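You operate a simulated robot arm through the tools that you are given. There is no shell and no other tool.

You are at the controls of a simulated robot arm. One attempt, no reset.

TASK
Check disc 57 under the magnifier on the lit table: red tray if cracked, green if not.
Fine: park the magnifier, leave the light on.

It is judged by the outcome, as a careful person would: the job done as asked, and still so three seconds after it is handed in. It fails if anything else is knocked over, pushed out of place, dropped, spilled or broken.

THE ROBOT
A 7-joint arm with a two-finger parallel gripper, fixed in place. Base frame: the origin is at the foot of the arm, x ahead of it, y to its left, z up. Readings come in mm, rad, newtons and seconds.
With the tool pointing down near the work surface it reaches from about 460 to 920 mm from the base axis. Its first joint turns from -2.007 to 2.007 rad. Payload 3.91 kg.
Tool frame: the origin (TCP) lies between the finger pads and is the grasp point; the fingertips stand 30 mm ahead of it; z points along the fingers, y is the line along which they close. The gripper opens to 110 mm. The fingers are 20 mm wide and 10 mm thick; the gripper's body (48 by 112 mm) begins 55 mm behind the TCP.
Orientation is that of the tool frame in the base frame, as a unit quaternion [w, x, y, z]. With the fingers straight down and closing along the base's y, the tool's x points along the base's -x, its y along +y and its z along -z.

THE INTERFACE
- The arm moves only by the tool servo_tool. Its argument "commands" is a list of rows, each an object (a shift or turn left out is 0, a gripper value left out holds the last) with "offset": the shift along the tool's x, y, z in units of 200 mm (1.0 is 200 mm), a list of three; "angular": the turn, a rotation vector about the tool's x, y, z in units of 60 degrees (1.0 is 60 degrees), a list of three; "grip": the finger opening in mm, from 0 to 110. In form: [{"offset": [x, y, z], "angular": [ax, ay, az], "grip": grip}, ...]. A call has 1 to 20 rows; each row is the pose to reach, as a shift and turn from the pose commanded when the call began, along the tool's axes at that moment. A call with a number of a shift or a turn outside -1 to 1 is refused whole. Each row takes 0.2 s and may step no farther than 50 mm and 0.15 rad from the row before; otherwise, or with a gripper value out of range, the whole call is refused. A pose out of reach is approached as far as the arm can. The call stops where the force on the tool passes 80 N (or 10 N more than at its start, if that is more) or the arm is blocked; 0.2 s more then pass. The fingers move at their own pace (about 153 mm/s each) and stop on an object; they squeeze with about 45 N. The grip force told is the motor's: it shows also when the fingers shut on nothing. Time passes only in rows, and 0.2 s behind the last, so rows that repeat a pose let the fingers close. The reply holds the time, the measured pose of the TCP, the force on the tool along the base axes, the opening and the grip force, in the units named above and with some noise, with the torque about the TCP (base axes, N m) and any sound that the robot's microphone picked up, and new pictures: "views" is both (left out), scene, wrist or none.
- Cameras (640 x 400 px; columns grow to the right, rows downward): "scene" is fixed at [223.6, 501.7, 1663.4]; the picture's right is [-0.84, -0.54, 0.00], its down [-0.32, 0.49, -0.81] and it looks along [0.44, -0.68, -0.58] (base axes); focal length 344 px, centre (320, 200). "wrist" rides on the gripper at [72, 17, -103] in the tool frame; the picture's right is [-0.23, 0.97, 0.00], its down [-0.76, -0.18, -0.62] and it looks along [-0.61, -0.14, 0.78] (tool axes); focal length 222 px, centre (320, 200). There is no depth. A picture from a camera that has moved, and an enlarged one, comes with that camera's place and axes in the base frame and with its lens. The place of the scene camera against the robot may be out by one fixed shift of up to 18 mm in any direction.
- move_column(by): slides the trunk up (or, below 0, down) by that many mm; the arm rides with it, the base frame stays. It gives what a move gives, with no picture.
- inspect(camera, box): a new picture of the part [left, top, right, bottom] of that camera's present view, enlarged. The clock stands still meanwhile.
- finish_job(): hands the job in; it is judged then, once.

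Places have to be worked out from the pictures, the camera data and where the tool is seen. Open the gripper and draw the arm clear of the work before you hand the job in, unless the task says otherwise.

The tools are called after "Emit:" as name(argument=value, ...) on one line, values as JSON. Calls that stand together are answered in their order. servo_tool: Moves the arm, as the interface text tells. Its arguments: {"type":"object","properties":{"commands":{"type":"array"},"views":{"type":"string","enum":["both","scene","wrist","none"]}},"required":["commands"]} The other tools are called the same way: move_column (by) slides the trunk up or down; inspect (camera, box) takes an enlarged picture of a part of a camera's view; finish_job () hands the job in.

At the start:

```text
t: 0.0
eef_pos: [519.4, -197.8, 1301.8]
tcp_rot: [0.001, -0.001, 1.0, 0.0]
wrist_force: [0.0, 0.5, -0.1]
ft_torque: [-0.05, -0.02, -0.04]
finger_gap: 110.0
finger_force: 0.1
trunk travel left (down, up): [-825.0, 165.0]
```

scene: 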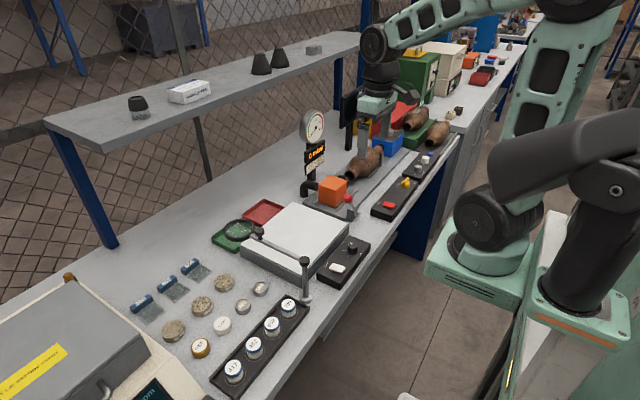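
wrist: 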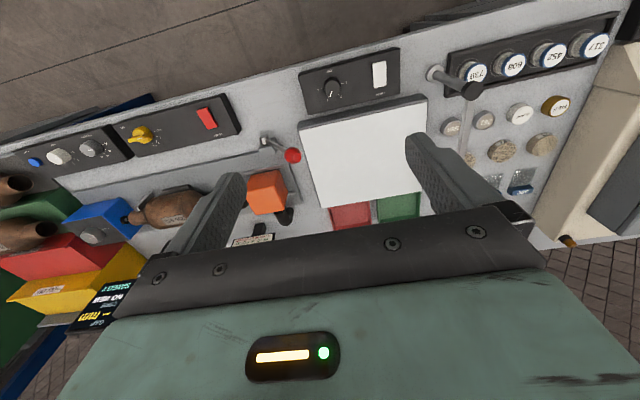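

I'll start by looking closely at the work area around the light table, the discs and the magnifier.

Emit:
inspect(camera="scene", box=[120, 220, 320, 400])

Emit:
inspect(camera="scene", box=[200, 180, 400, 305])

Emit:
inspect(camera="wrist", box=[420, 0, 640, 140])

Emit:
inspect(camera="wrist", box=[280, 40, 580, 230])

```text
2.22 times, centred on (220, 310) of scene
camera zoom: at [223.6, 501.7, 1663.4], right [-0.84, -0.54, 0.0], down [-0.32, 0.49, -0.81], along [0.44, -0.68, -0.58], focal length 764 px, centre (542, -44)
```

zoom: 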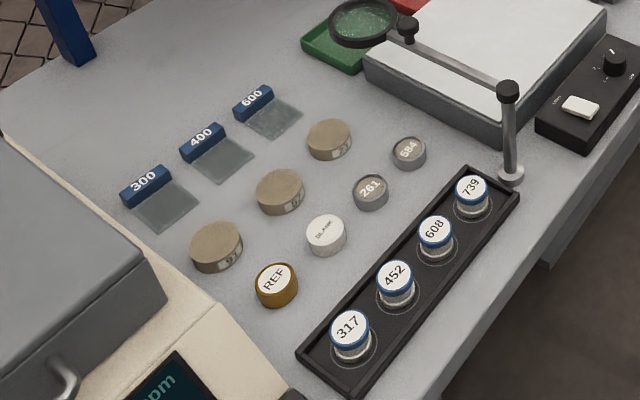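

```text
3.20 times, centred on (300, 242) of scene
camera zoom: at [223.6, 501.7, 1663.4], right [-0.84, -0.54, 0.0], down [-0.32, 0.49, -0.81], along [0.44, -0.68, -0.58], focal length 1100 px, centre (384, 64)
```

zoom: 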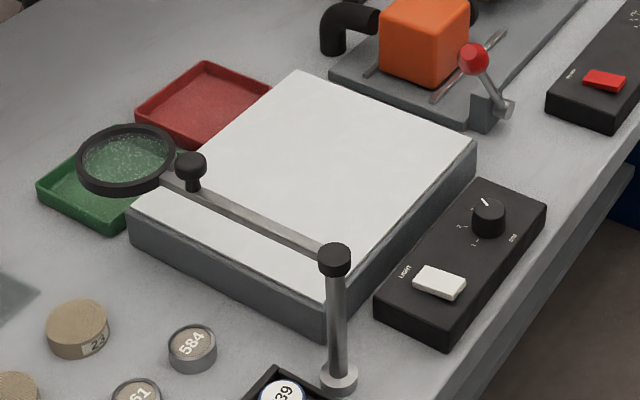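

```text
2.86 times, centred on (530, 70) of wrist
camera zoom: at [447.2, -179.8, 1404.7], right [0.23, 0.97, 0.0], down [0.76, -0.18, 0.62], along [0.61, -0.14, -0.78], focal length 635 px, centre (-280, 571)
```

zoom: 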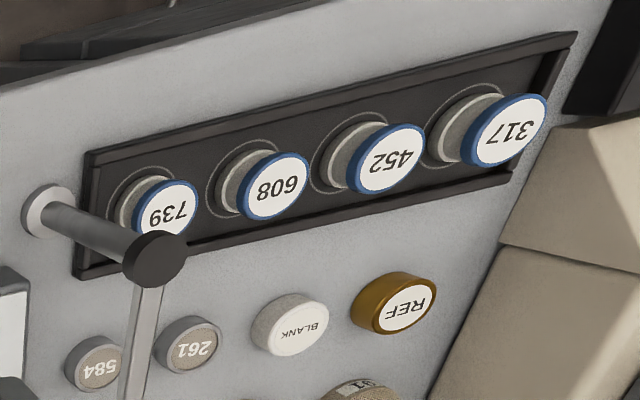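

```text
2.11 times, centred on (430, 135) of wrist
camera zoom: at [447.2, -179.8, 1404.7], right [0.23, 0.97, 0.0], down [0.76, -0.18, 0.62], along [0.61, -0.14, -0.78], focal length 468 px, centre (88, 337)
```

zoom: 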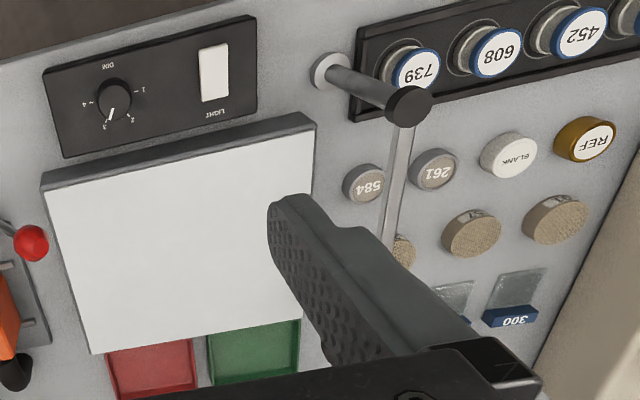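

Three tan discs carry side labels; I need to read which is 57, and look at the light's switch and dimmer.

Emit:
inspect(camera="scene", box=[155, 265, 245, 350])

Emit:
inspect(camera="scene", box=[310, 230, 380, 290])

Emit:
inspect(camera="wrist", box=[470, 110, 570, 180])

Emit:
inspect(camera="scene", box=[205, 195, 325, 275])

```text
4.71 times, centred on (200, 308) of scene
camera zoom: at [223.6, 501.7, 1663.4], right [-0.84, -0.54, 0.0], down [-0.32, 0.49, -0.81], along [0.44, -0.68, -0.58], focal length 1617 px, centre (885, -306)
```

zoom: 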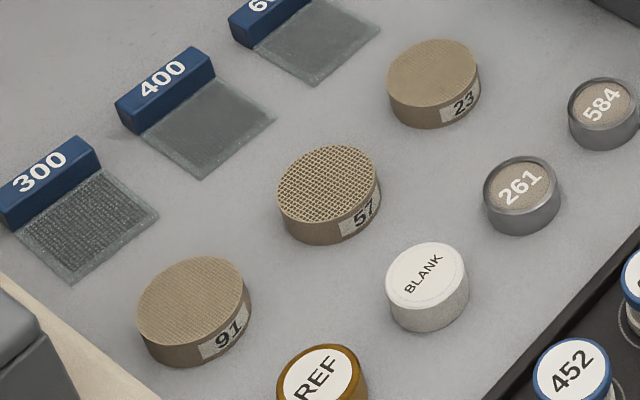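

```text
6.67 times, centred on (345, 260) of scene
camera zoom: at [223.6, 501.7, 1663.4], right [-0.84, -0.54, 0.0], down [-0.32, 0.49, -0.81], along [0.44, -0.68, -0.58], focal length 2291 px, centre (153, -200)
```

zoom: 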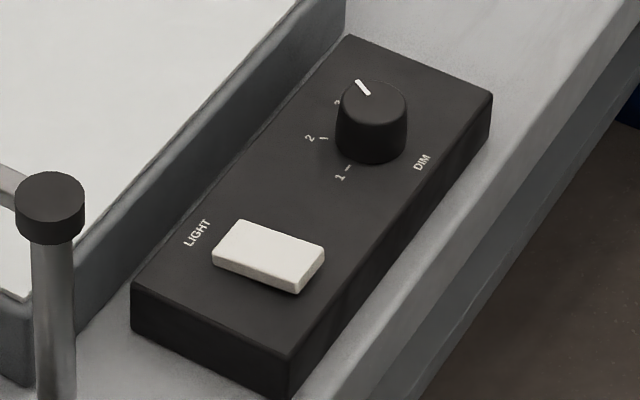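

```text
5.71 times, centred on (520, 145) of wrist
camera zoom: at [447.2, -179.8, 1404.7], right [0.23, 0.97, 0.0], down [0.76, -0.18, 0.62], along [0.61, -0.14, -0.78], focal length 1269 px, centre (-823, 514)
```

zoom: 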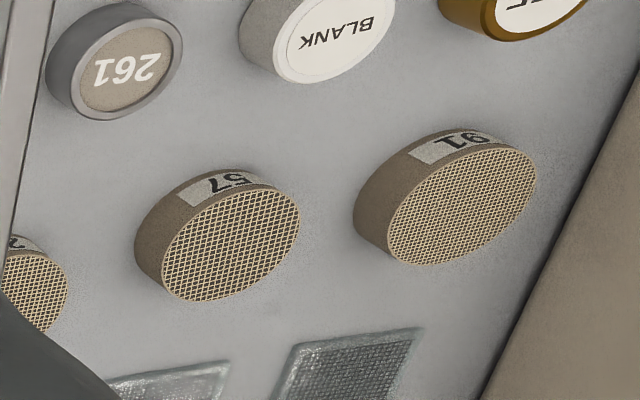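

```text
5.00 times, centred on (265, 235) of scene
camera zoom: at [223.6, 501.7, 1663.4], right [-0.84, -0.54, 0.0], down [-0.32, 0.49, -0.81], along [0.44, -0.68, -0.58], focal length 1718 px, centre (595, 25)
```

zoom: 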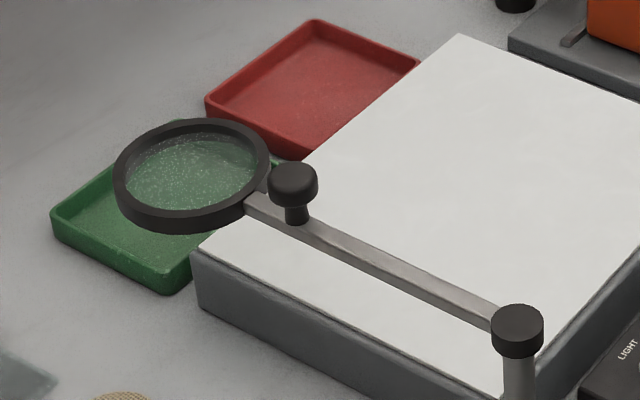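

Disc 57 is the middle tan disc. The loupe arm seems to swing on a post near (571, 17), with its lens now off the light table's left edge. I'll move the wrist camera left for a better view and triangulation.

Emit:
servo_tool(commands=[{"offset": [0, 0.25, 0]}, {"offset": [0, 0.5, 0]}, {"offset": [0, 0.75, 0]}, {"offset": [0, 1.0, 0]}, {"offset": [0, 1.0, 0]}], views="both")

```text
t: 1.2
eef_pos: [520.5, 1.5, 1300.8]
tcp_rot: [0.0, 0.0, 1.0, 0.0]
wrist_force: [-0.5, -0.5, 0.4]
ft_torque: [-0.03, 0.0, 0.01]
finger_gap: 109.8
finger_force: 0.0
trunk travel left (down, up): [-825.0, 165.0]
camera wrist: at [448.1, 19.6, 1404.2], right [0.23, 0.97, 0.0], down [0.76, -0.18, 0.62], along [0.61, -0.14, -0.78], focal length 222 px, centre (320, 200)
```

scene: 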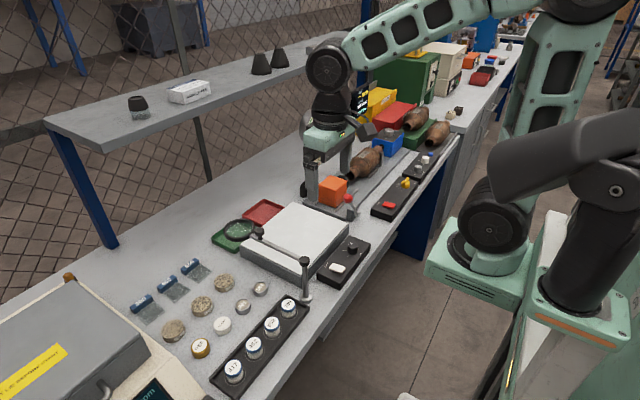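
wrist: 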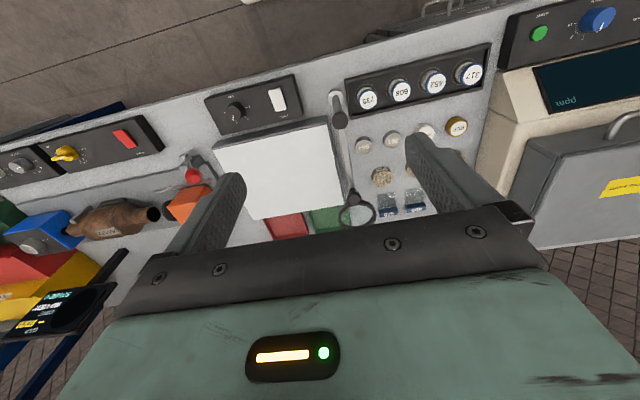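

Emit:
inspect(camera="wrist", box=[200, 60, 500, 247])

Emit:
inspect(camera="wrist", box=[200, 70, 310, 139])

Emit:
inspect(camera="wrist", box=[310, 140, 440, 221])

```text
2.13 times, centred on (350, 154) of wrist
camera zoom: at [448.1, 19.6, 1404.2], right [0.23, 0.97, 0.0], down [0.76, -0.18, 0.62], along [0.61, -0.14, -0.78], focal length 474 px, centre (256, 299)
```

zoom: 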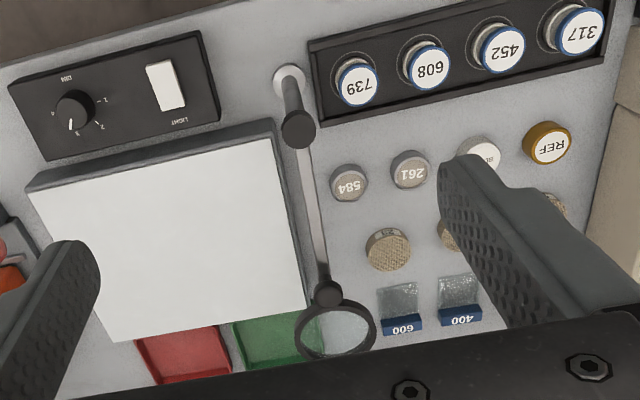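

```text
5.80 times, centred on (255, 104) of wrist
camera zoom: at [448.1, 19.6, 1404.2], right [0.23, 0.97, 0.0], down [0.76, -0.18, 0.62], along [0.61, -0.14, -0.78], focal length 1288 px, centre (697, 754)
```

zoom: 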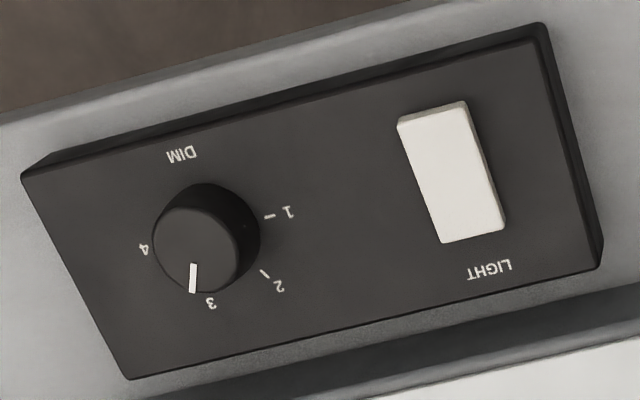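

```text
4.92 times, centred on (375, 180) of wrist
camera zoom: at [448.1, 19.6, 1404.2], right [0.23, 0.97, 0.0], down [0.76, -0.18, 0.62], along [0.61, -0.14, -0.78], focal length 1094 px, centre (49, 296)
```

zoom: 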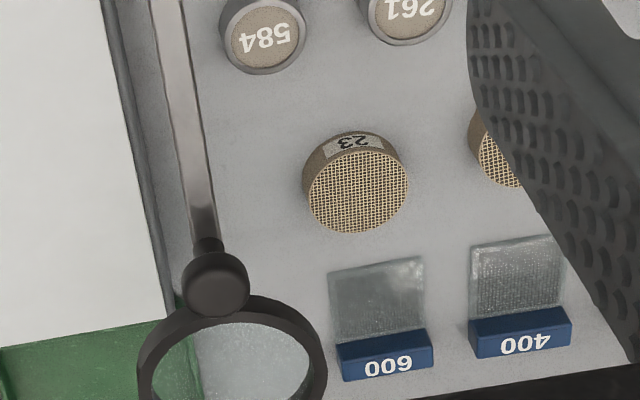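

The triangulation puts the bench top at z≈905, the post at (574, 23), and the lens near (798, 23). The light table surface looks plain white, so I'll take the camera lower over the LIGHT switch to judge its state.

Emit:
servo_tool(commands=[{"offset": [0, -0.2, 0.1]}, {"offset": [0, -0.4, 0.25]}, {"offset": [0, -0.4, 0.5]}, {"offset": [0, -0.4, 0.75]}, {"offset": [0, -0.4, 1.0]}, {"offset": [0, -0.4, 1.0]}], views="both")

```text
t: 2.6
eef_pos: [518.2, -79.0, 1101.1]
tcp_rot: [0.0, -0.001, 1.0, 0.0]
wrist_force: [-0.2, 0.2, -0.2]
ft_torque: [-0.03, -0.01, -0.01]
finger_gap: 109.9
finger_force: 0.2
trunk travel left (down, up): [-825.0, 165.0]
camera wrist: at [446.1, -60.2, 1204.5], right [0.23, 0.97, 0.0], down [0.76, -0.18, 0.62], along [0.61, -0.14, -0.78], focal length 222 px, centre (320, 200)
```

scene: 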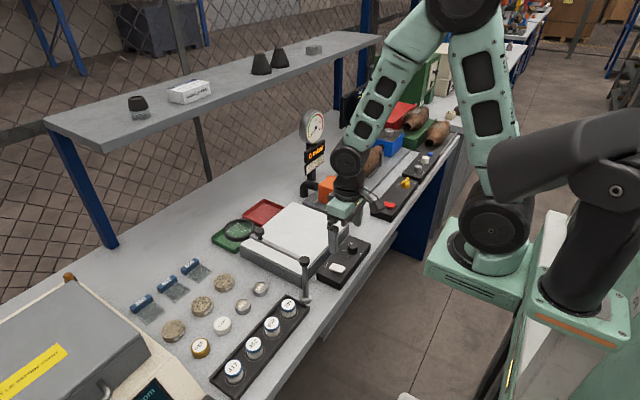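
wrist: 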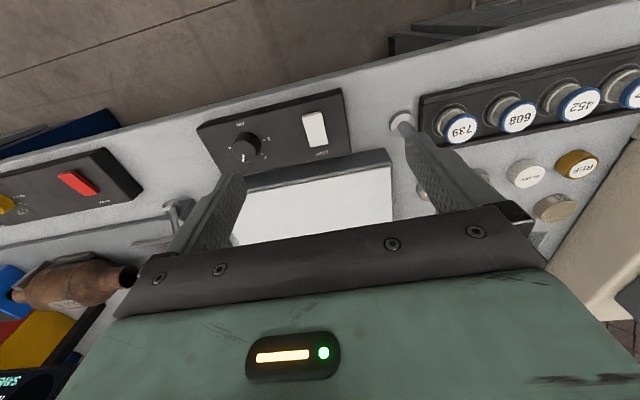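

Emit:
inspect(camera="wrist", box=[285, 100, 349, 140])

Emit:
inspect(camera="wrist", box=[45, 162, 125, 212])

Emit:
inspect(camera="scene", box=[315, 250, 363, 280])

Emit:
inspect(camera="scene", box=[370, 185, 430, 222])

```text
10.00 times, centred on (317, 120) of wrist
camera zoom: at [446.1, -60.2, 1204.5], right [0.23, 0.97, 0.0], down [0.76, -0.18, 0.62], along [0.61, -0.14, -0.78], focal length 2221 px, centre (350, 1000)
```

zoom: 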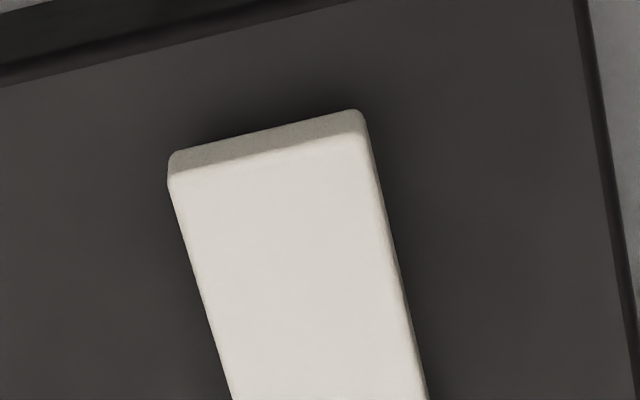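

```text
8.00 times, centred on (85, 187) of wrist
camera zoom: at [446.1, -60.2, 1204.5], right [0.23, 0.97, 0.0], down [0.76, -0.18, 0.62], along [0.61, -0.14, -0.78], focal length 1777 px, centre (2200, 304)
```

zoom: 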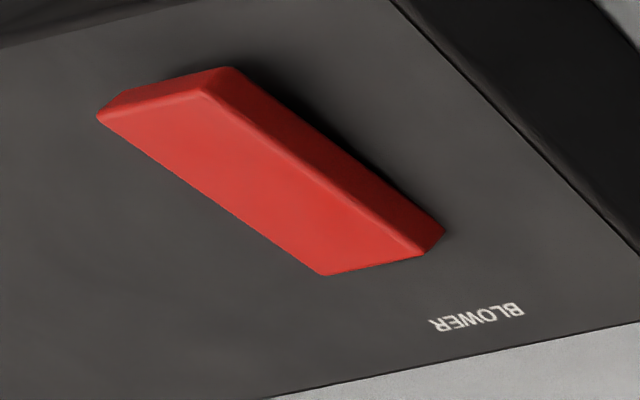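

```text
13.33 times, centred on (339, 265) of scene
camera zoom: at [223.6, 501.7, 1663.4], right [-0.84, -0.54, 0.0], down [-0.32, 0.49, -0.81], along [0.44, -0.68, -0.58], focal length 4582 px, centre (67, -667)
```

zoom: 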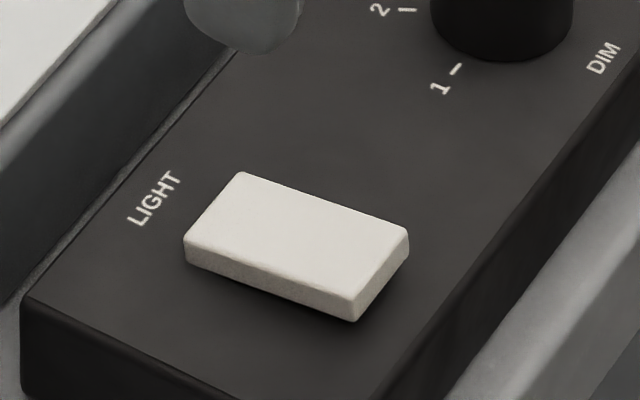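

```text
10.67 times, centred on (400, 204) of scene
camera zoom: at [223.6, 501.7, 1663.4], right [-0.84, -0.54, 0.0], down [-0.32, 0.49, -0.81], along [0.44, -0.68, -0.58], focal length 3666 px, centre (-533, 163)
```

zoom: 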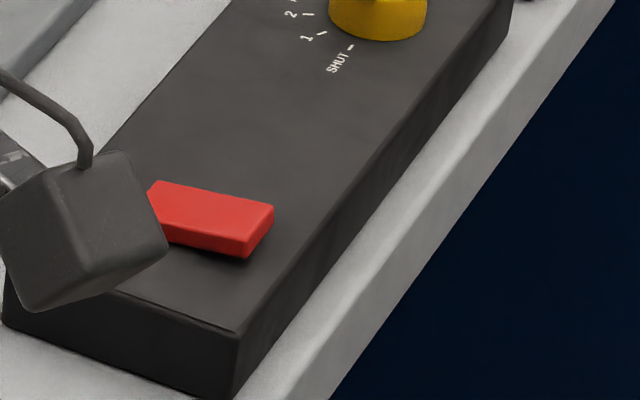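

Both the BLOWER and LIGHT rockers have the front end raised, and the table surface isn't glowing, so the light looks off. I'll close the fingers and hover above the raised front end of the LIGHT rocker at about (526, -90).

Emit:
servo_tool(commands=[{"offset": [-0.03, -0.057, 0.12], "grip": 0}, {"offset": [-0.03, -0.057, 0.3], "grip": 0}, {"offset": [-0.03, -0.057, 0.455], "grip": 0}, {"offset": [-0.03, -0.057, 0.455], "grip": 0}], views="both")

```text
t: 3.6
eef_pos: [525.2, -88.1, 1010.5]
tcp_rot: [0.001, 0.001, 1.0, 0.0]
wrist_force: [0.3, -0.6, 0.1]
ft_torque: [-0.02, -0.01, -0.01]
finger_gap: 0.0
finger_force: 37.6
trunk travel left (down, up): [-825.0, 165.0]
camera wrist: at [452.6, -70.8, 1113.6], right [0.23, 0.97, 0.0], down [0.76, -0.18, 0.62], along [0.61, -0.14, -0.78], focal length 222 px, centre (320, 200)
```

scene: 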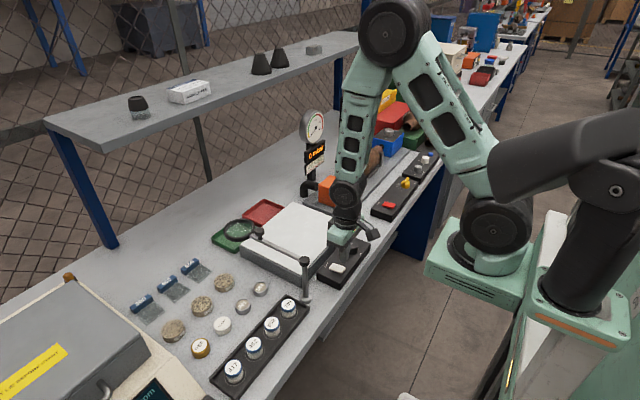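
wrist: 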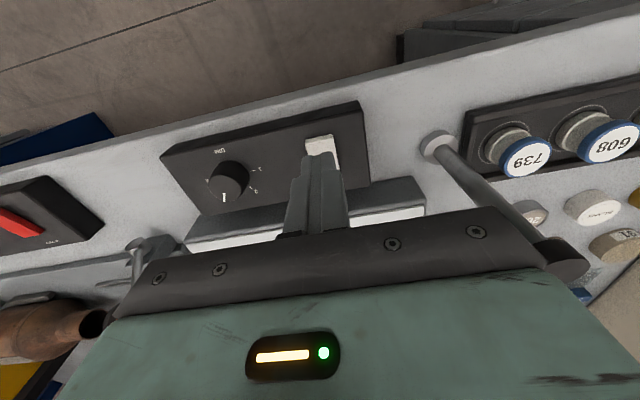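

Emit:
inspect(camera="wrist", box=[260, 110, 380, 185])

Emit:
inspect(camera="scene", box=[310, 225, 390, 275])

```text
5.33 times, centred on (320, 148) of wrist
camera zoom: at [452.6, -70.8, 1113.6], right [0.23, 0.97, 0.0], down [0.76, -0.18, 0.62], along [0.61, -0.14, -0.78], focal length 1185 px, centre (320, 480)
```

zoom: 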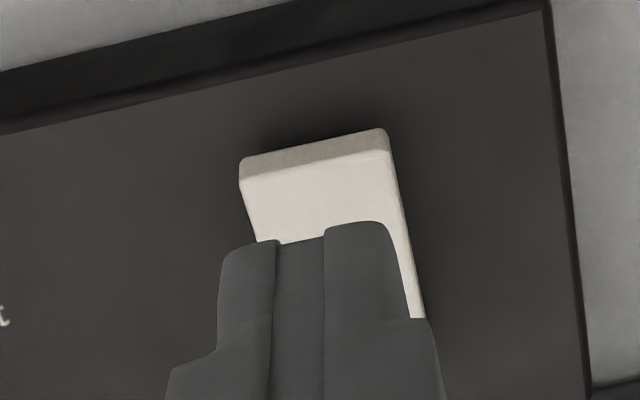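

```text
8.00 times, centred on (350, 250) of scene
camera zoom: at [223.6, 501.7, 1663.4], right [-0.84, -0.54, 0.0], down [-0.32, 0.49, -0.81], along [0.44, -0.68, -0.58], focal length 2750 px, centre (80, -200)
```

zoom: 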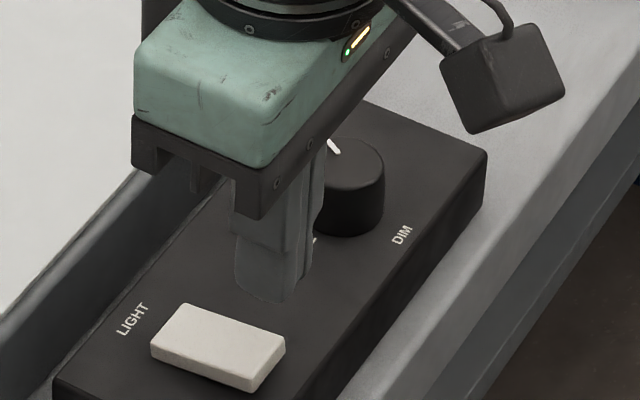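

The rocker spans about x 525–563, y −101…−78, and its front top edge is near z≈937. I'll press its front half with the closed fingertips in small steps.

Emit:
servo_tool(commands=[{"offset": [-0.035, -0.005, 0.1]}, {"offset": [-0.035, -0.005, 0.17]}, {"offset": [-0.035, -0.005, 0.19]}, {"offset": [-0.035, -0.005, 0.205]}, {"offset": [-0.035, -0.005, 0.22]}, {"offset": [-0.035, -0.005, 0.235]}, {"offset": [-0.035, -0.005, 0.235]}], views="both")

```text
t: 5.0
eef_pos: [532.0, -89.5, 970.4]
tcp_rot: [0.003, 0.001, 1.0, 0.0]
wrist_force: [-13.0, -0.6, 66.7]
ft_torque: [-0.04, -0.28, -0.07]
finger_gap: 0.0
finger_force: 37.4
trunk travel left (down, up): [-825.0, 165.0]
heard: click
stopped in row 6: the force on the tool passed its limit at 89 N (the readings are from after the stop); the commanded pose is now the measured one
camera wrist: at [458.4, -71.8, 1072.2], right [0.23, 0.97, 0.0], down [0.76, -0.18, 0.63], along [0.61, -0.14, -0.78], focal length 222 px, centre (320, 200)
```

scene: 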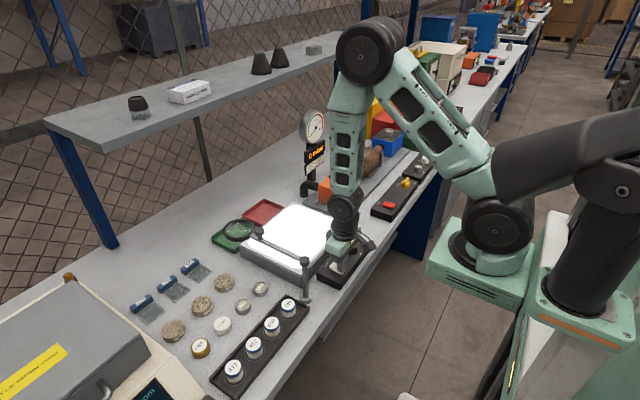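
wrist: 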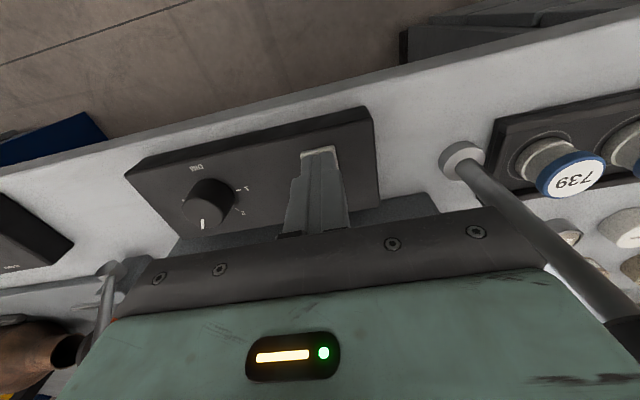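

A click was heard and the table now glows: the light is on. I'll retreat straight up, open the fingers and move left toward the discs.

Emit:
servo_tool(commands=[{"offset": [0, 0, -0.2]}, {"offset": [0, 0, -0.45]}, {"offset": [0, 0, -0.7]}, {"offset": [0, 0, -0.95]}, {"offset": [-0.1, 0.2, -1.0], "grip": 110}, {"offset": [-0.2, 0.4, -1.0], "grip": 110}, {"offset": [-0.3, 0.6, -1.0], "grip": 110}, {"offset": [-0.4, 0.8, -1.0], "grip": 110}, {"offset": [-0.43, 1.0, -1.0], "grip": 110}, {"offset": [-0.43, 1.0, -1.0], "grip": 110}], views="both")

```text
t: 7.2
eef_pos: [619.2, 112.3, 1166.4]
tcp_rot: [0.001, 0.0, 1.0, 0.0]
wrist_force: [0.1, -0.1, 0.1]
ft_torque: [-0.03, 0.01, -0.02]
finger_gap: 110.3
finger_force: 0.0
trunk travel left (down, up): [-825.0, 165.0]
camera wrist: at [546.2, 129.7, 1269.4], right [0.23, 0.97, 0.0], down [0.76, -0.18, 0.63], along [0.61, -0.14, -0.78], focal length 222 px, centre (320, 200)
```

scene: 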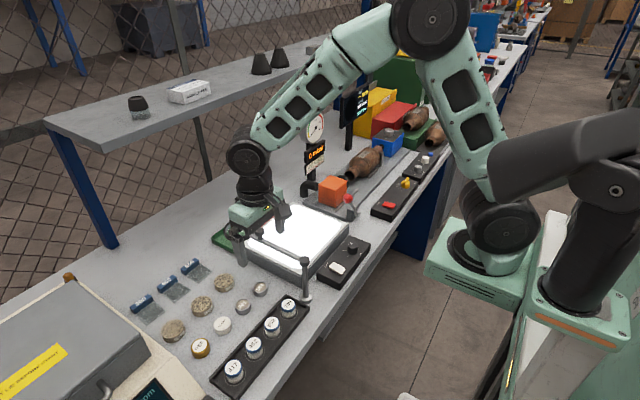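
wrist: 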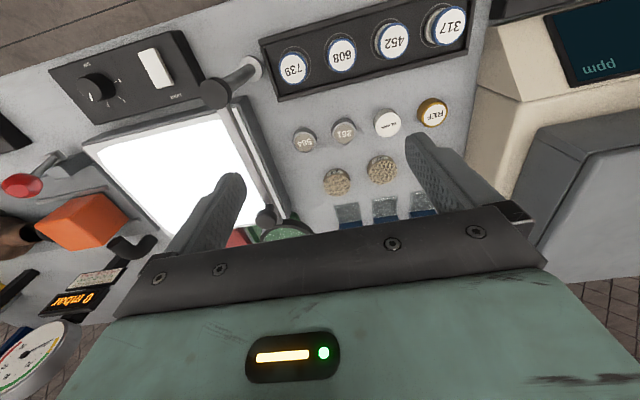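

Emit:
inspect(camera="wrist", box=[280, 110, 460, 222])

Emit:
inspect(camera="wrist", box=[190, 60, 320, 241])

```text
3.56 times, centred on (370, 166) of wrist
camera zoom: at [546.2, 129.7, 1269.4], right [0.23, 0.97, 0.0], down [0.76, -0.18, 0.63], along [0.61, -0.14, -0.78], focal length 790 px, centre (142, 321)
```

zoom: 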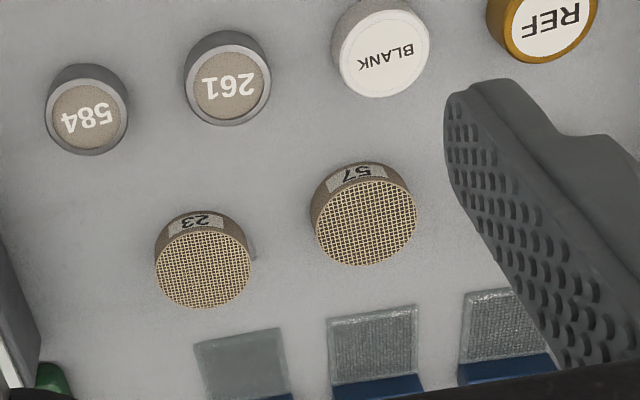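

```text
2.21 times, centred on (255, 150) of wrist
camera zoom: at [546.2, 129.7, 1269.4], right [0.23, 0.97, 0.0], down [0.76, -0.18, 0.63], along [0.61, -0.14, -0.78], focal length 491 px, centre (464, 309)
```

zoom: 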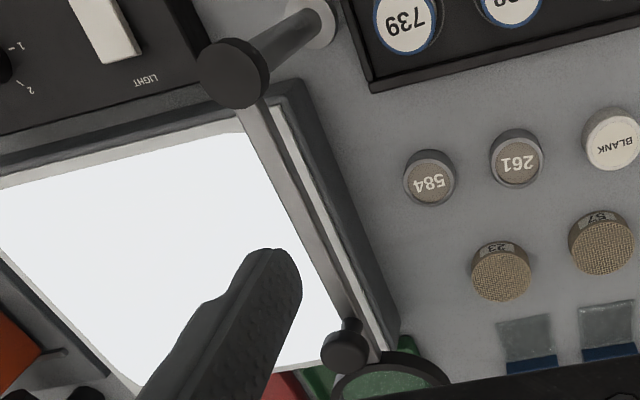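

The light table glows brightly. Triangulated positions: disc 57's top is at about (782, 193, 920), the loupe knob at (714, 23, 1070), and the lens at r≈217 from the post. I'll move above disc 57 with the gripper opened just enough to clear its neighbours.

Emit:
servo_tool(commands=[{"offset": [-0.2, 0.1, 0.0], "grip": 78}, {"offset": [-0.4, 0.2, 0.0], "grip": 78}, {"offset": [-0.6, 0.3, 0.0], "grip": 78}, {"offset": [-0.82, 0.41, 0.1], "grip": 78}, {"offset": [-0.82, 0.41, 0.3], "grip": 78}, {"offset": [-0.82, 0.41, 0.5], "grip": 78}, {"offset": [-0.82, 0.41, 0.5], "grip": 78}], views="both")

```text
refused: row 4 steps farther than a row can; nothing moved
```

The fourth row combined too large a step, so I'll split it up.

Emit:
servo_tool(commands=[{"offset": [-0.2, 0.1, 0.0], "grip": 78}, {"offset": [-0.4, 0.2, 0.0], "grip": 78}, {"offset": [-0.6, 0.3, 0.0], "grip": 78}, {"offset": [-0.8, 0.4, 0.0], "grip": 78}, {"offset": [-0.82, 0.41, 0.15], "grip": 78}, {"offset": [-0.82, 0.41, 0.35], "grip": 78}, {"offset": [-0.82, 0.41, 0.55], "grip": 78}, {"offset": [-0.82, 0.41, 0.55], "grip": 78}], views="both")

```text
t: 9.0
eef_pos: [784.0, 192.7, 1056.3]
tcp_rot: [0.002, -0.001, 1.0, 0.0]
wrist_force: [0.1, 1.3, 0.8]
ft_torque: [-0.03, 0.0, 0.03]
finger_gap: 77.9
finger_force: 0.0
trunk travel left (down, up): [-825.0, 165.0]
camera wrist: at [710.9, 210.1, 1159.9], right [0.23, 0.97, 0.0], down [0.76, -0.18, 0.63], along [0.61, -0.14, -0.78], focal length 222 px, centre (320, 200)
```

scene: 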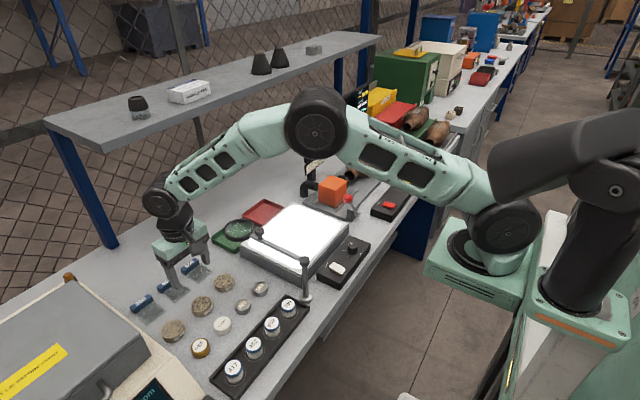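
wrist: 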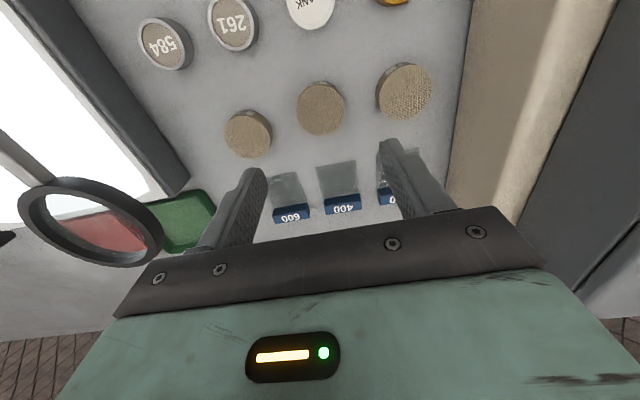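

Emit:
inspect(camera="wrist", box=[210, 50, 450, 200])

Emit:
inspect(camera="wrist", box=[0, 130, 240, 280])

```text
2.67 times, centred on (330, 125) of wrist
camera zoom: at [710.9, 210.1, 1159.9], right [0.23, 0.97, 0.0], down [0.76, -0.18, 0.63], along [0.61, -0.14, -0.78], focal length 592 px, centre (293, 400)
```

zoom: 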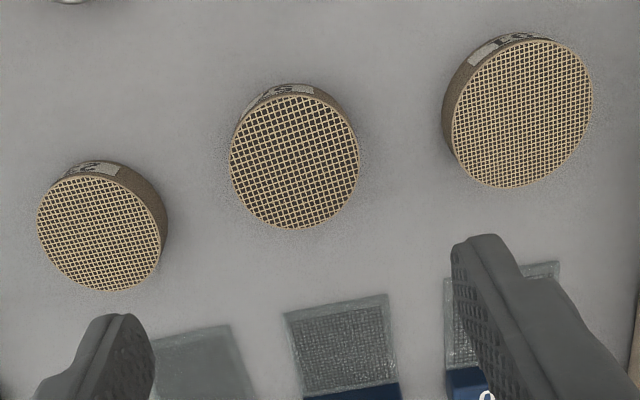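

```text
2.67 times, centred on (120, 205) of wrist
camera zoom: at [710.9, 210.1, 1159.9], right [0.23, 0.97, 0.0], down [0.76, -0.18, 0.63], along [0.61, -0.14, -0.78], focal length 592 px, centre (853, 187)
```

zoom: 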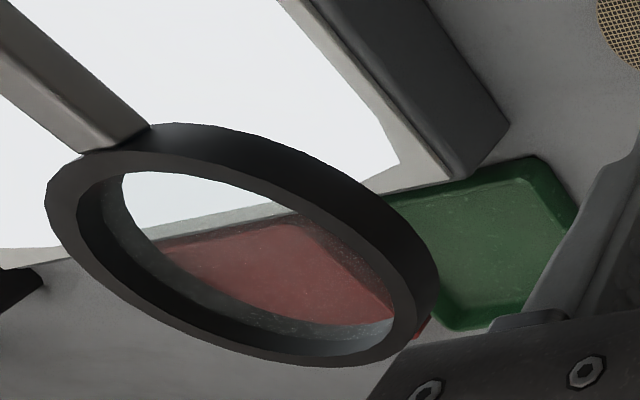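

Disc 57 measures about 51 mm across, centred near (780.5, 194). I'll correct by a few millimetres and descend with the fingers straddling it, stopping short of the bench to look.

Emit:
servo_tool(commands=[{"offset": [0.017, 0.005, 0.2]}, {"offset": [0.017, 0.005, 0.4]}, {"offset": [0.017, 0.005, 0.5]}, {"offset": [0.017, 0.005, 0.54]}, {"offset": [0.017, 0.005, 0.54]}], views="both")

```text
t: 10.2
eef_pos: [780.0, 193.5, 948.6]
tcp_rot: [0.001, 0.0, 1.0, 0.001]
wrist_force: [-1.5, 0.5, -0.2]
ft_torque: [-0.01, -0.03, 0.01]
finger_gap: 78.0
finger_force: 0.0
trunk travel left (down, up): [-825.0, 165.0]
camera wrist: at [707.9, 211.1, 1051.4], right [0.23, 0.97, 0.0], down [0.76, -0.18, 0.63], along [0.61, -0.14, -0.78], focal length 222 px, centre (320, 200)
```

scene: 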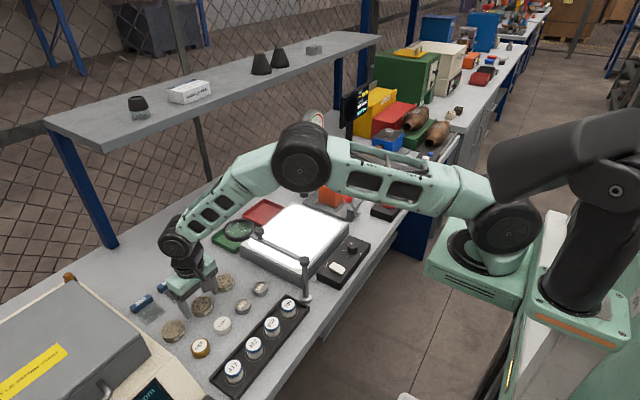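
wrist: 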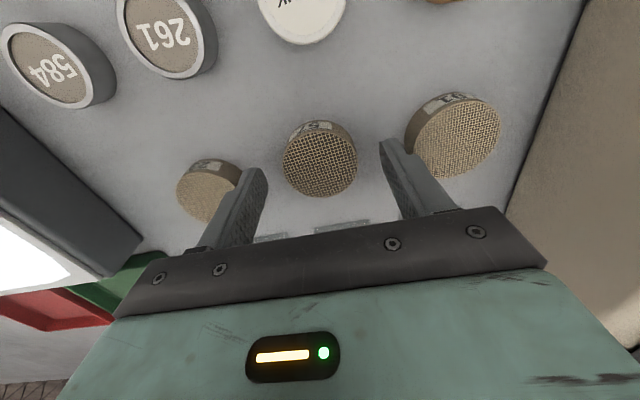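

Emit:
inspect(camera="wrist", box=[220, 100, 440, 237])

Emit:
inspect(camera="scene", box=[150, 250, 270, 325])

```text
2.91 times, centred on (330, 168) of wrist
camera zoom: at [707.9, 211.1, 1051.4], right [0.23, 0.97, 0.0], down [0.76, -0.18, 0.63], along [0.61, -0.14, -0.78], focal length 646 px, centre (291, 292)
```

zoom: 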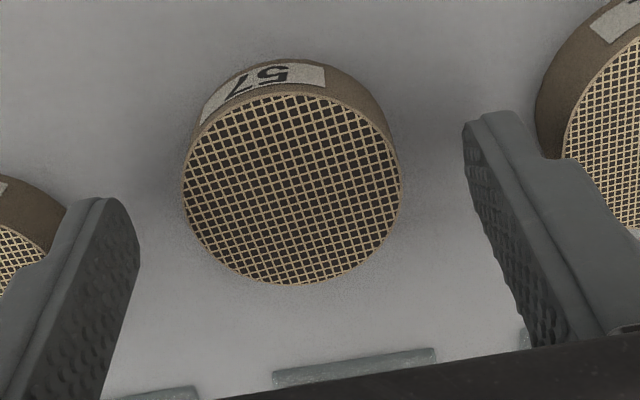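

```text
5.33 times, centred on (210, 288) of scene
camera zoom: at [223.6, 501.7, 1663.4], right [-0.84, -0.54, 0.0], down [-0.32, 0.49, -0.81], along [0.44, -0.68, -0.58], focal length 1833 px, centre (907, -267)
```

zoom: 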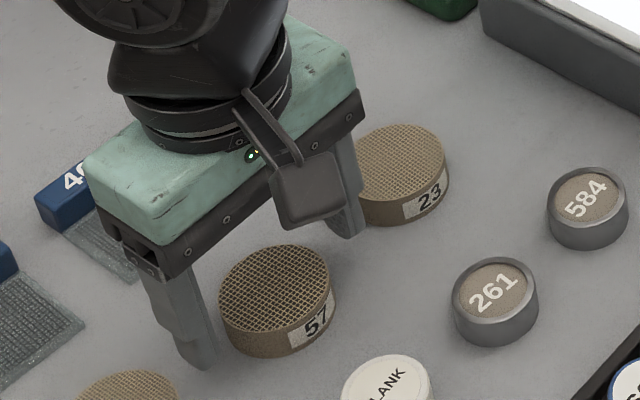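

The disc is well centred between the fingers (tips at z≈918). I'll lower 8 mm more and close on it.

Emit:
servo_tool(commands=[{"offset": [0, 0, 0.02]}, {"offset": [0, 0, 0.04]}, {"offset": [0, 0, 0.04], "grip": 40}, {"offset": [0, 0, 0.04], "grip": 40}, {"offset": [0, 0, 0.04], "grip": 40}], views="both")

```text
t: 11.4
eef_pos: [778.6, 194.0, 941.2]
tcp_rot: [0.001, 0.0, 1.0, 0.0]
wrist_force: [0.4, -0.2, -0.6]
ft_torque: [0.01, 0.0, 0.02]
finger_gap: 48.1
finger_force: 45.1
trunk travel left (down, up): [-825.0, 165.0]
camera wrist: at [707.6, 211.2, 1043.9], right [0.23, 0.97, 0.0], down [0.76, -0.18, 0.63], along [0.61, -0.14, -0.78], focal length 222 px, centre (320, 200)
```

scene: 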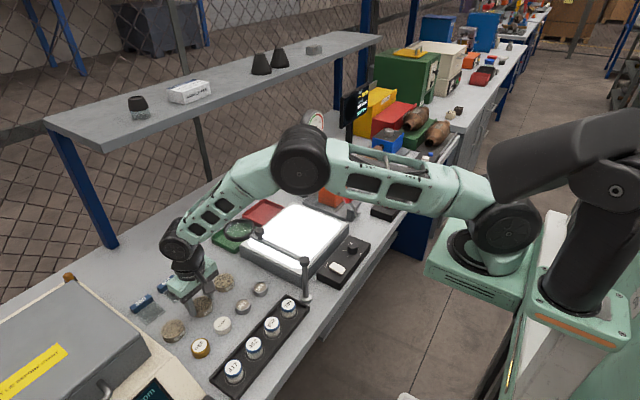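
wrist: 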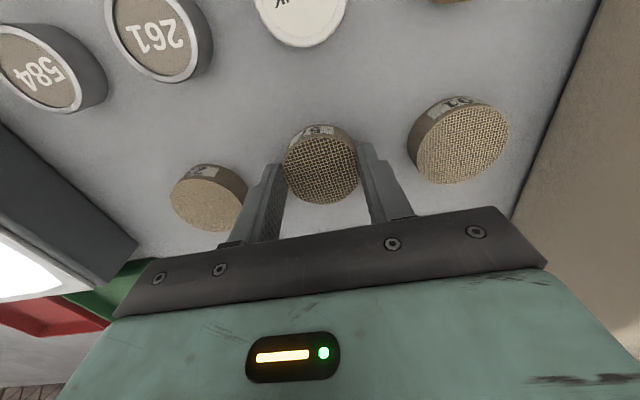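

Disc 57 is gripped (48.1 mm wide, 45 N). I'll lift it straight up and see that it comes along.

Emit:
servo_tool(commands=[{"offset": [0, 0, -0.1]}, {"offset": [0, 0, -0.3]}, {"offset": [0, 0, -0.52]}, {"offset": [0, 0, -0.75]}, {"offset": [0, 0, -1.0]}, {"offset": [0, 0, -1.0]}], views="both")

```text
t: 12.8
eef_pos: [779.6, 191.9, 1141.8]
tcp_rot: [0.002, -0.001, 1.0, 0.0]
wrist_force: [0.1, -0.3, -0.1]
ft_torque: [-0.03, 0.02, 0.0]
finger_gap: 49.7
finger_force: 44.6
trunk travel left (down, up): [-825.0, 165.0]
camera wrist: at [706.9, 210.1, 1244.5], right [0.23, 0.97, 0.0], down [0.76, -0.18, 0.63], along [0.61, -0.14, -0.78], focal length 222 px, centre (320, 200)
```

scene: 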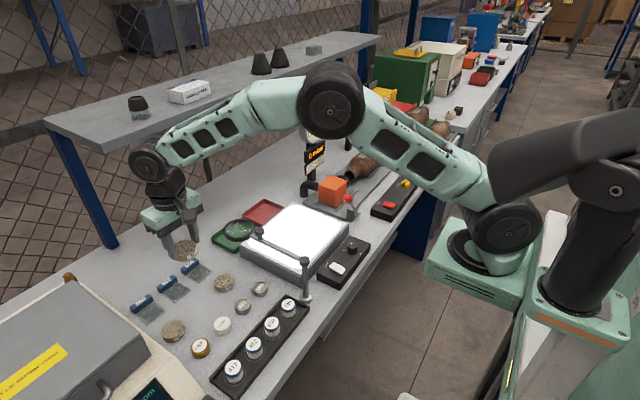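
wrist: 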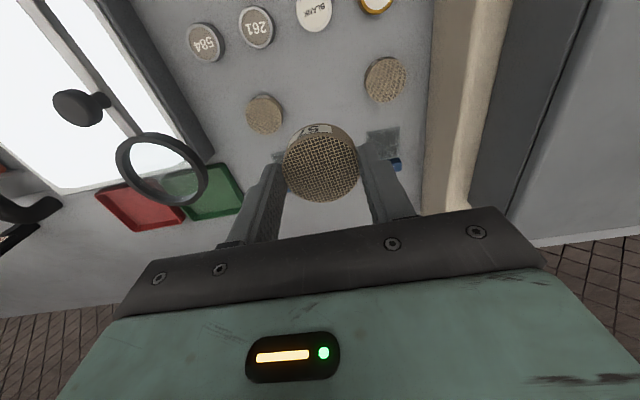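

The disc came up cleanly. From here I can measure the trays and the loupe lens before crossing over.

Emit:
inspect(camera="wrist", box=[40, 80, 260, 240])

Emit:
inspect(camera="wrist", box=[260, 110, 380, 210])

Emit:
inspect(camera="scene", box=[200, 185, 360, 285])

```text
2.50 times, centred on (150, 160) of wrist
camera zoom: at [706.9, 210.1, 1244.5], right [0.23, 0.97, 0.0], down [0.76, -0.18, 0.63], along [0.61, -0.14, -0.78], focal length 555 px, centre (745, 300)
```

zoom: 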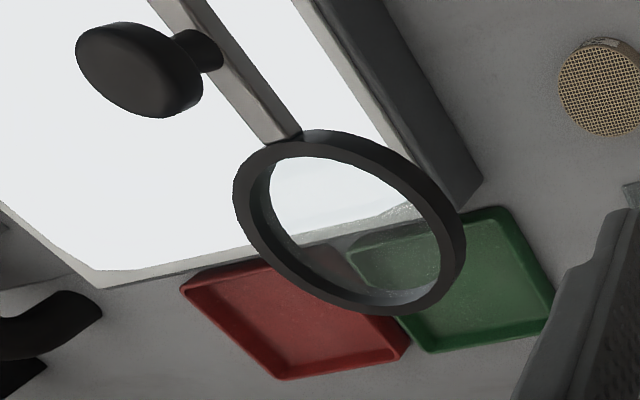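

```text
4.00 times, centred on (320, 160) of wrist
camera zoom: at [706.9, 210.1, 1244.5], right [0.23, 0.97, 0.0], down [0.76, -0.18, 0.63], along [0.61, -0.14, -0.78], focal length 888 px, centre (320, 360)
```

zoom: 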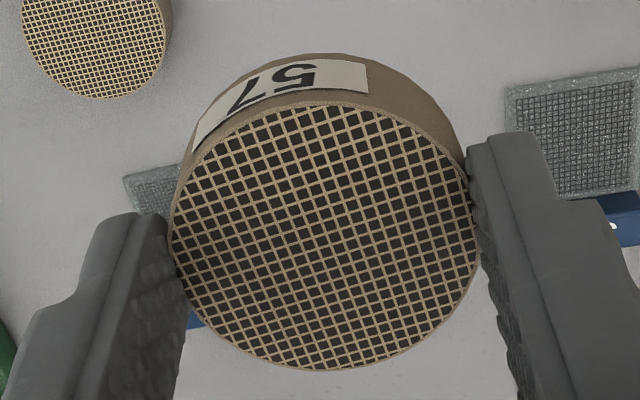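

```text
4.00 times, centred on (280, 235) of scene
camera zoom: at [223.6, 501.7, 1663.4], right [-0.84, -0.54, 0.0], down [-0.32, 0.49, -0.81], along [0.44, -0.68, -0.58], focal length 1375 px, centre (480, 60)
```

zoom: 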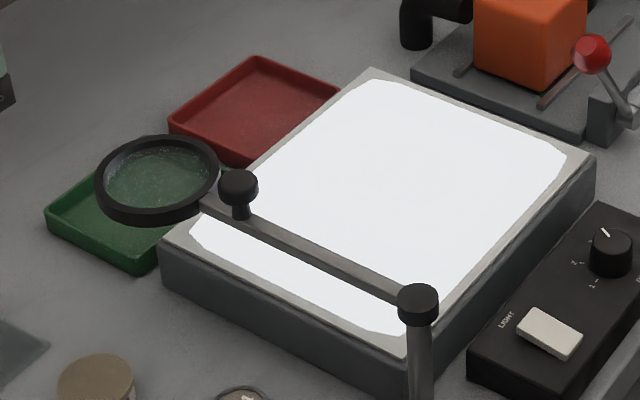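

Trays: green spans x≈846–950, y≈−115…8 and red x≈850–950, y≈−258…−128. The light table top is at about z≈944. I'll carry the disc over the loupe at a safe height toward the table's centre.

Emit:
servo_tool(commands=[{"offset": [0, 0, -0.2]}, {"offset": [0.07, -0.22, -0.2]}, {"offset": [0.14, -0.44, -0.2]}, {"offset": [0.21, -0.66, -0.2]}, {"offset": [0.28, -0.88, -0.2]}, {"offset": [0.31, -1.0, -0.2]}, {"offset": [0.31, -1.0, -0.2]}], views="none")

Emit:
servo_tool(commands=[{"offset": [0, -0.22, 0]}, {"offset": [0, -0.44, 0]}, {"offset": [0, -0.61, 0]}, {"offset": [0, -0.61, 0.2]}, {"offset": [0, -0.61, 0.4]}, {"offset": [0, -0.61, 0.6]}, {"offset": [0, -0.61, 0.75]}, {"offset": [0, -0.61, 0.75]}], views="both")

```text
t: 14.4
eef_pos: [717.3, -7.4, 1181.3]
tcp_rot: [0.001, -0.001, 1.0, -0.001]
wrist_force: [0.6, 0.1, 0.6]
ft_torque: [0.01, -0.03, -0.02]
finger_gap: 49.2
finger_force: 45.1
trunk travel left (down, up): [-825.0, 165.0]
```

```text
t: 16.2
eef_pos: [718.2, -129.7, 1031.1]
tcp_rot: [0.002, -0.001, 1.0, 0.001]
wrist_force: [0.0, -1.1, 0.3]
ft_torque: [0.01, 0.04, -0.02]
finger_gap: 49.2
finger_force: 44.7
trunk travel left (down, up): [-825.0, 165.0]
camera wrist: at [645.2, -111.4, 1134.1], right [0.23, 0.97, 0.0], down [0.76, -0.18, 0.63], along [0.61, -0.14, -0.78], focal length 222 px, centre (320, 200)
```

scene: 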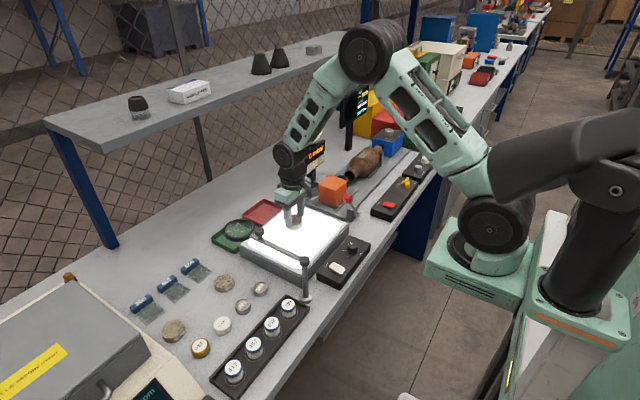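
wrist: 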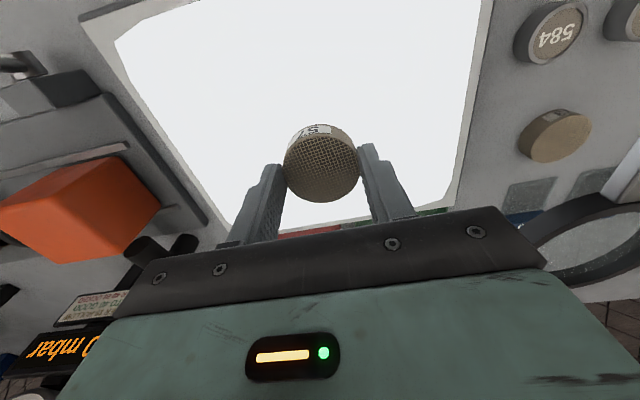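

The disc is above the table centre at z≈1031. I'll descend to just above the expected contact height (TCP≈981) and then creep.

Emit:
servo_tool(commands=[{"offset": [0, 0, 0.1]}, {"offset": [0, 0, 0.18]}, {"offset": [0, 0, 0.2]}, {"offset": [0, 0, 0.2]}], views="scene")

Emit:
inspect(camera="scene", box=[255, 185, 335, 235])

```text
t: 17.2
eef_pos: [717.0, -128.4, 993.2]
tcp_rot: [0.004, 0.0, 1.0, 0.0]
wrist_force: [-2.0, 0.2, 17.6]
ft_torque: [0.15, 0.11, -0.02]
finger_gap: 49.2
finger_force: 44.8
trunk travel left (down, up): [-825.0, 165.0]
```

scene: 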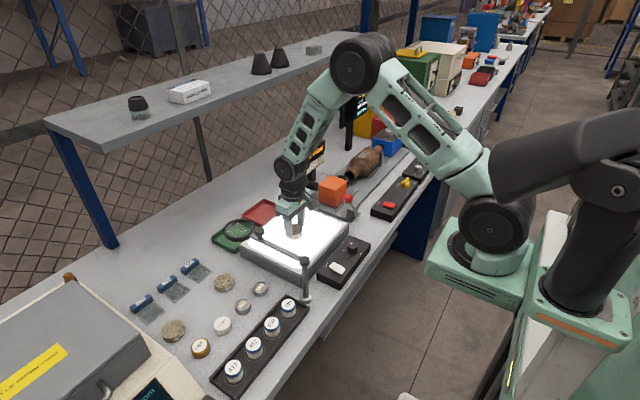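

```text
8.00 times, centred on (295, 210) of scene
camera zoom: at [223.6, 501.7, 1663.4], right [-0.84, -0.54, 0.0], down [-0.32, 0.49, -0.81], along [0.44, -0.68, -0.58], focal length 2750 px, centre (520, 120)
```

zoom: 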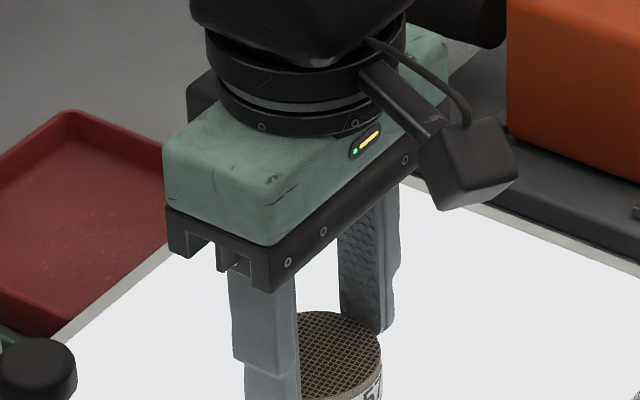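

Contact: 17.6 N upward at TCP z≈993, so the disc rests on the light table. I'll ease up a hair, open the fingers and retreat upward.

Emit:
servo_tool(commands=[{"offset": [0, 0, -0.008]}, {"offset": [0, 0, -0.008], "grip": 75}, {"offset": [0, 0, -0.008], "grip": 75}, {"offset": [0, 0, -0.1], "grip": 75}, {"offset": [0, 0, -0.3], "grip": 75}, {"offset": [0, 0, -0.5], "grip": 75}, {"offset": [0, 0, -0.7], "grip": 75}, {"offset": [0, 0, -0.7], "grip": 75}], views="both")

```text
t: 19.0
eef_pos: [717.6, -128.1, 1131.2]
tcp_rot: [0.002, -0.001, 1.0, 0.0]
wrist_force: [-0.2, -0.9, -0.3]
ft_torque: [0.0, 0.0, -0.03]
finger_gap: 75.2
finger_force: 0.0
trunk travel left (down, up): [-825.0, 165.0]
camera wrist: at [645.4, -110.7, 1234.7], right [0.23, 0.97, 0.0], down [0.76, -0.18, 0.63], along [0.61, -0.14, -0.78], focal length 222 px, centre (320, 200)
```

scene: 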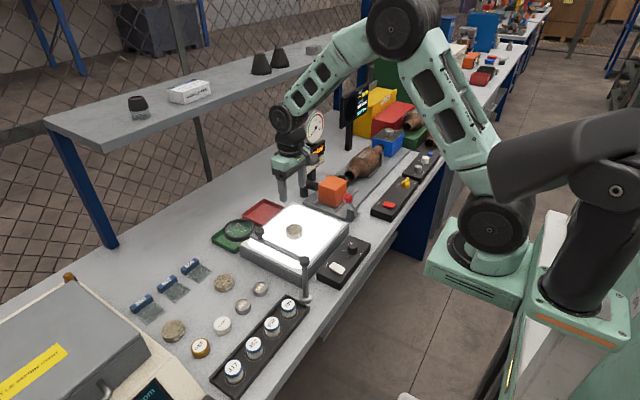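
wrist: 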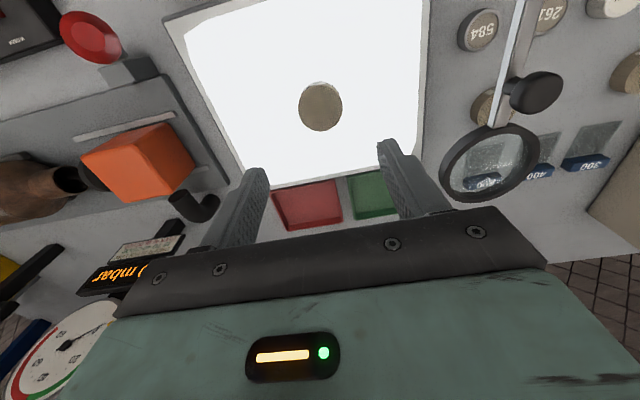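

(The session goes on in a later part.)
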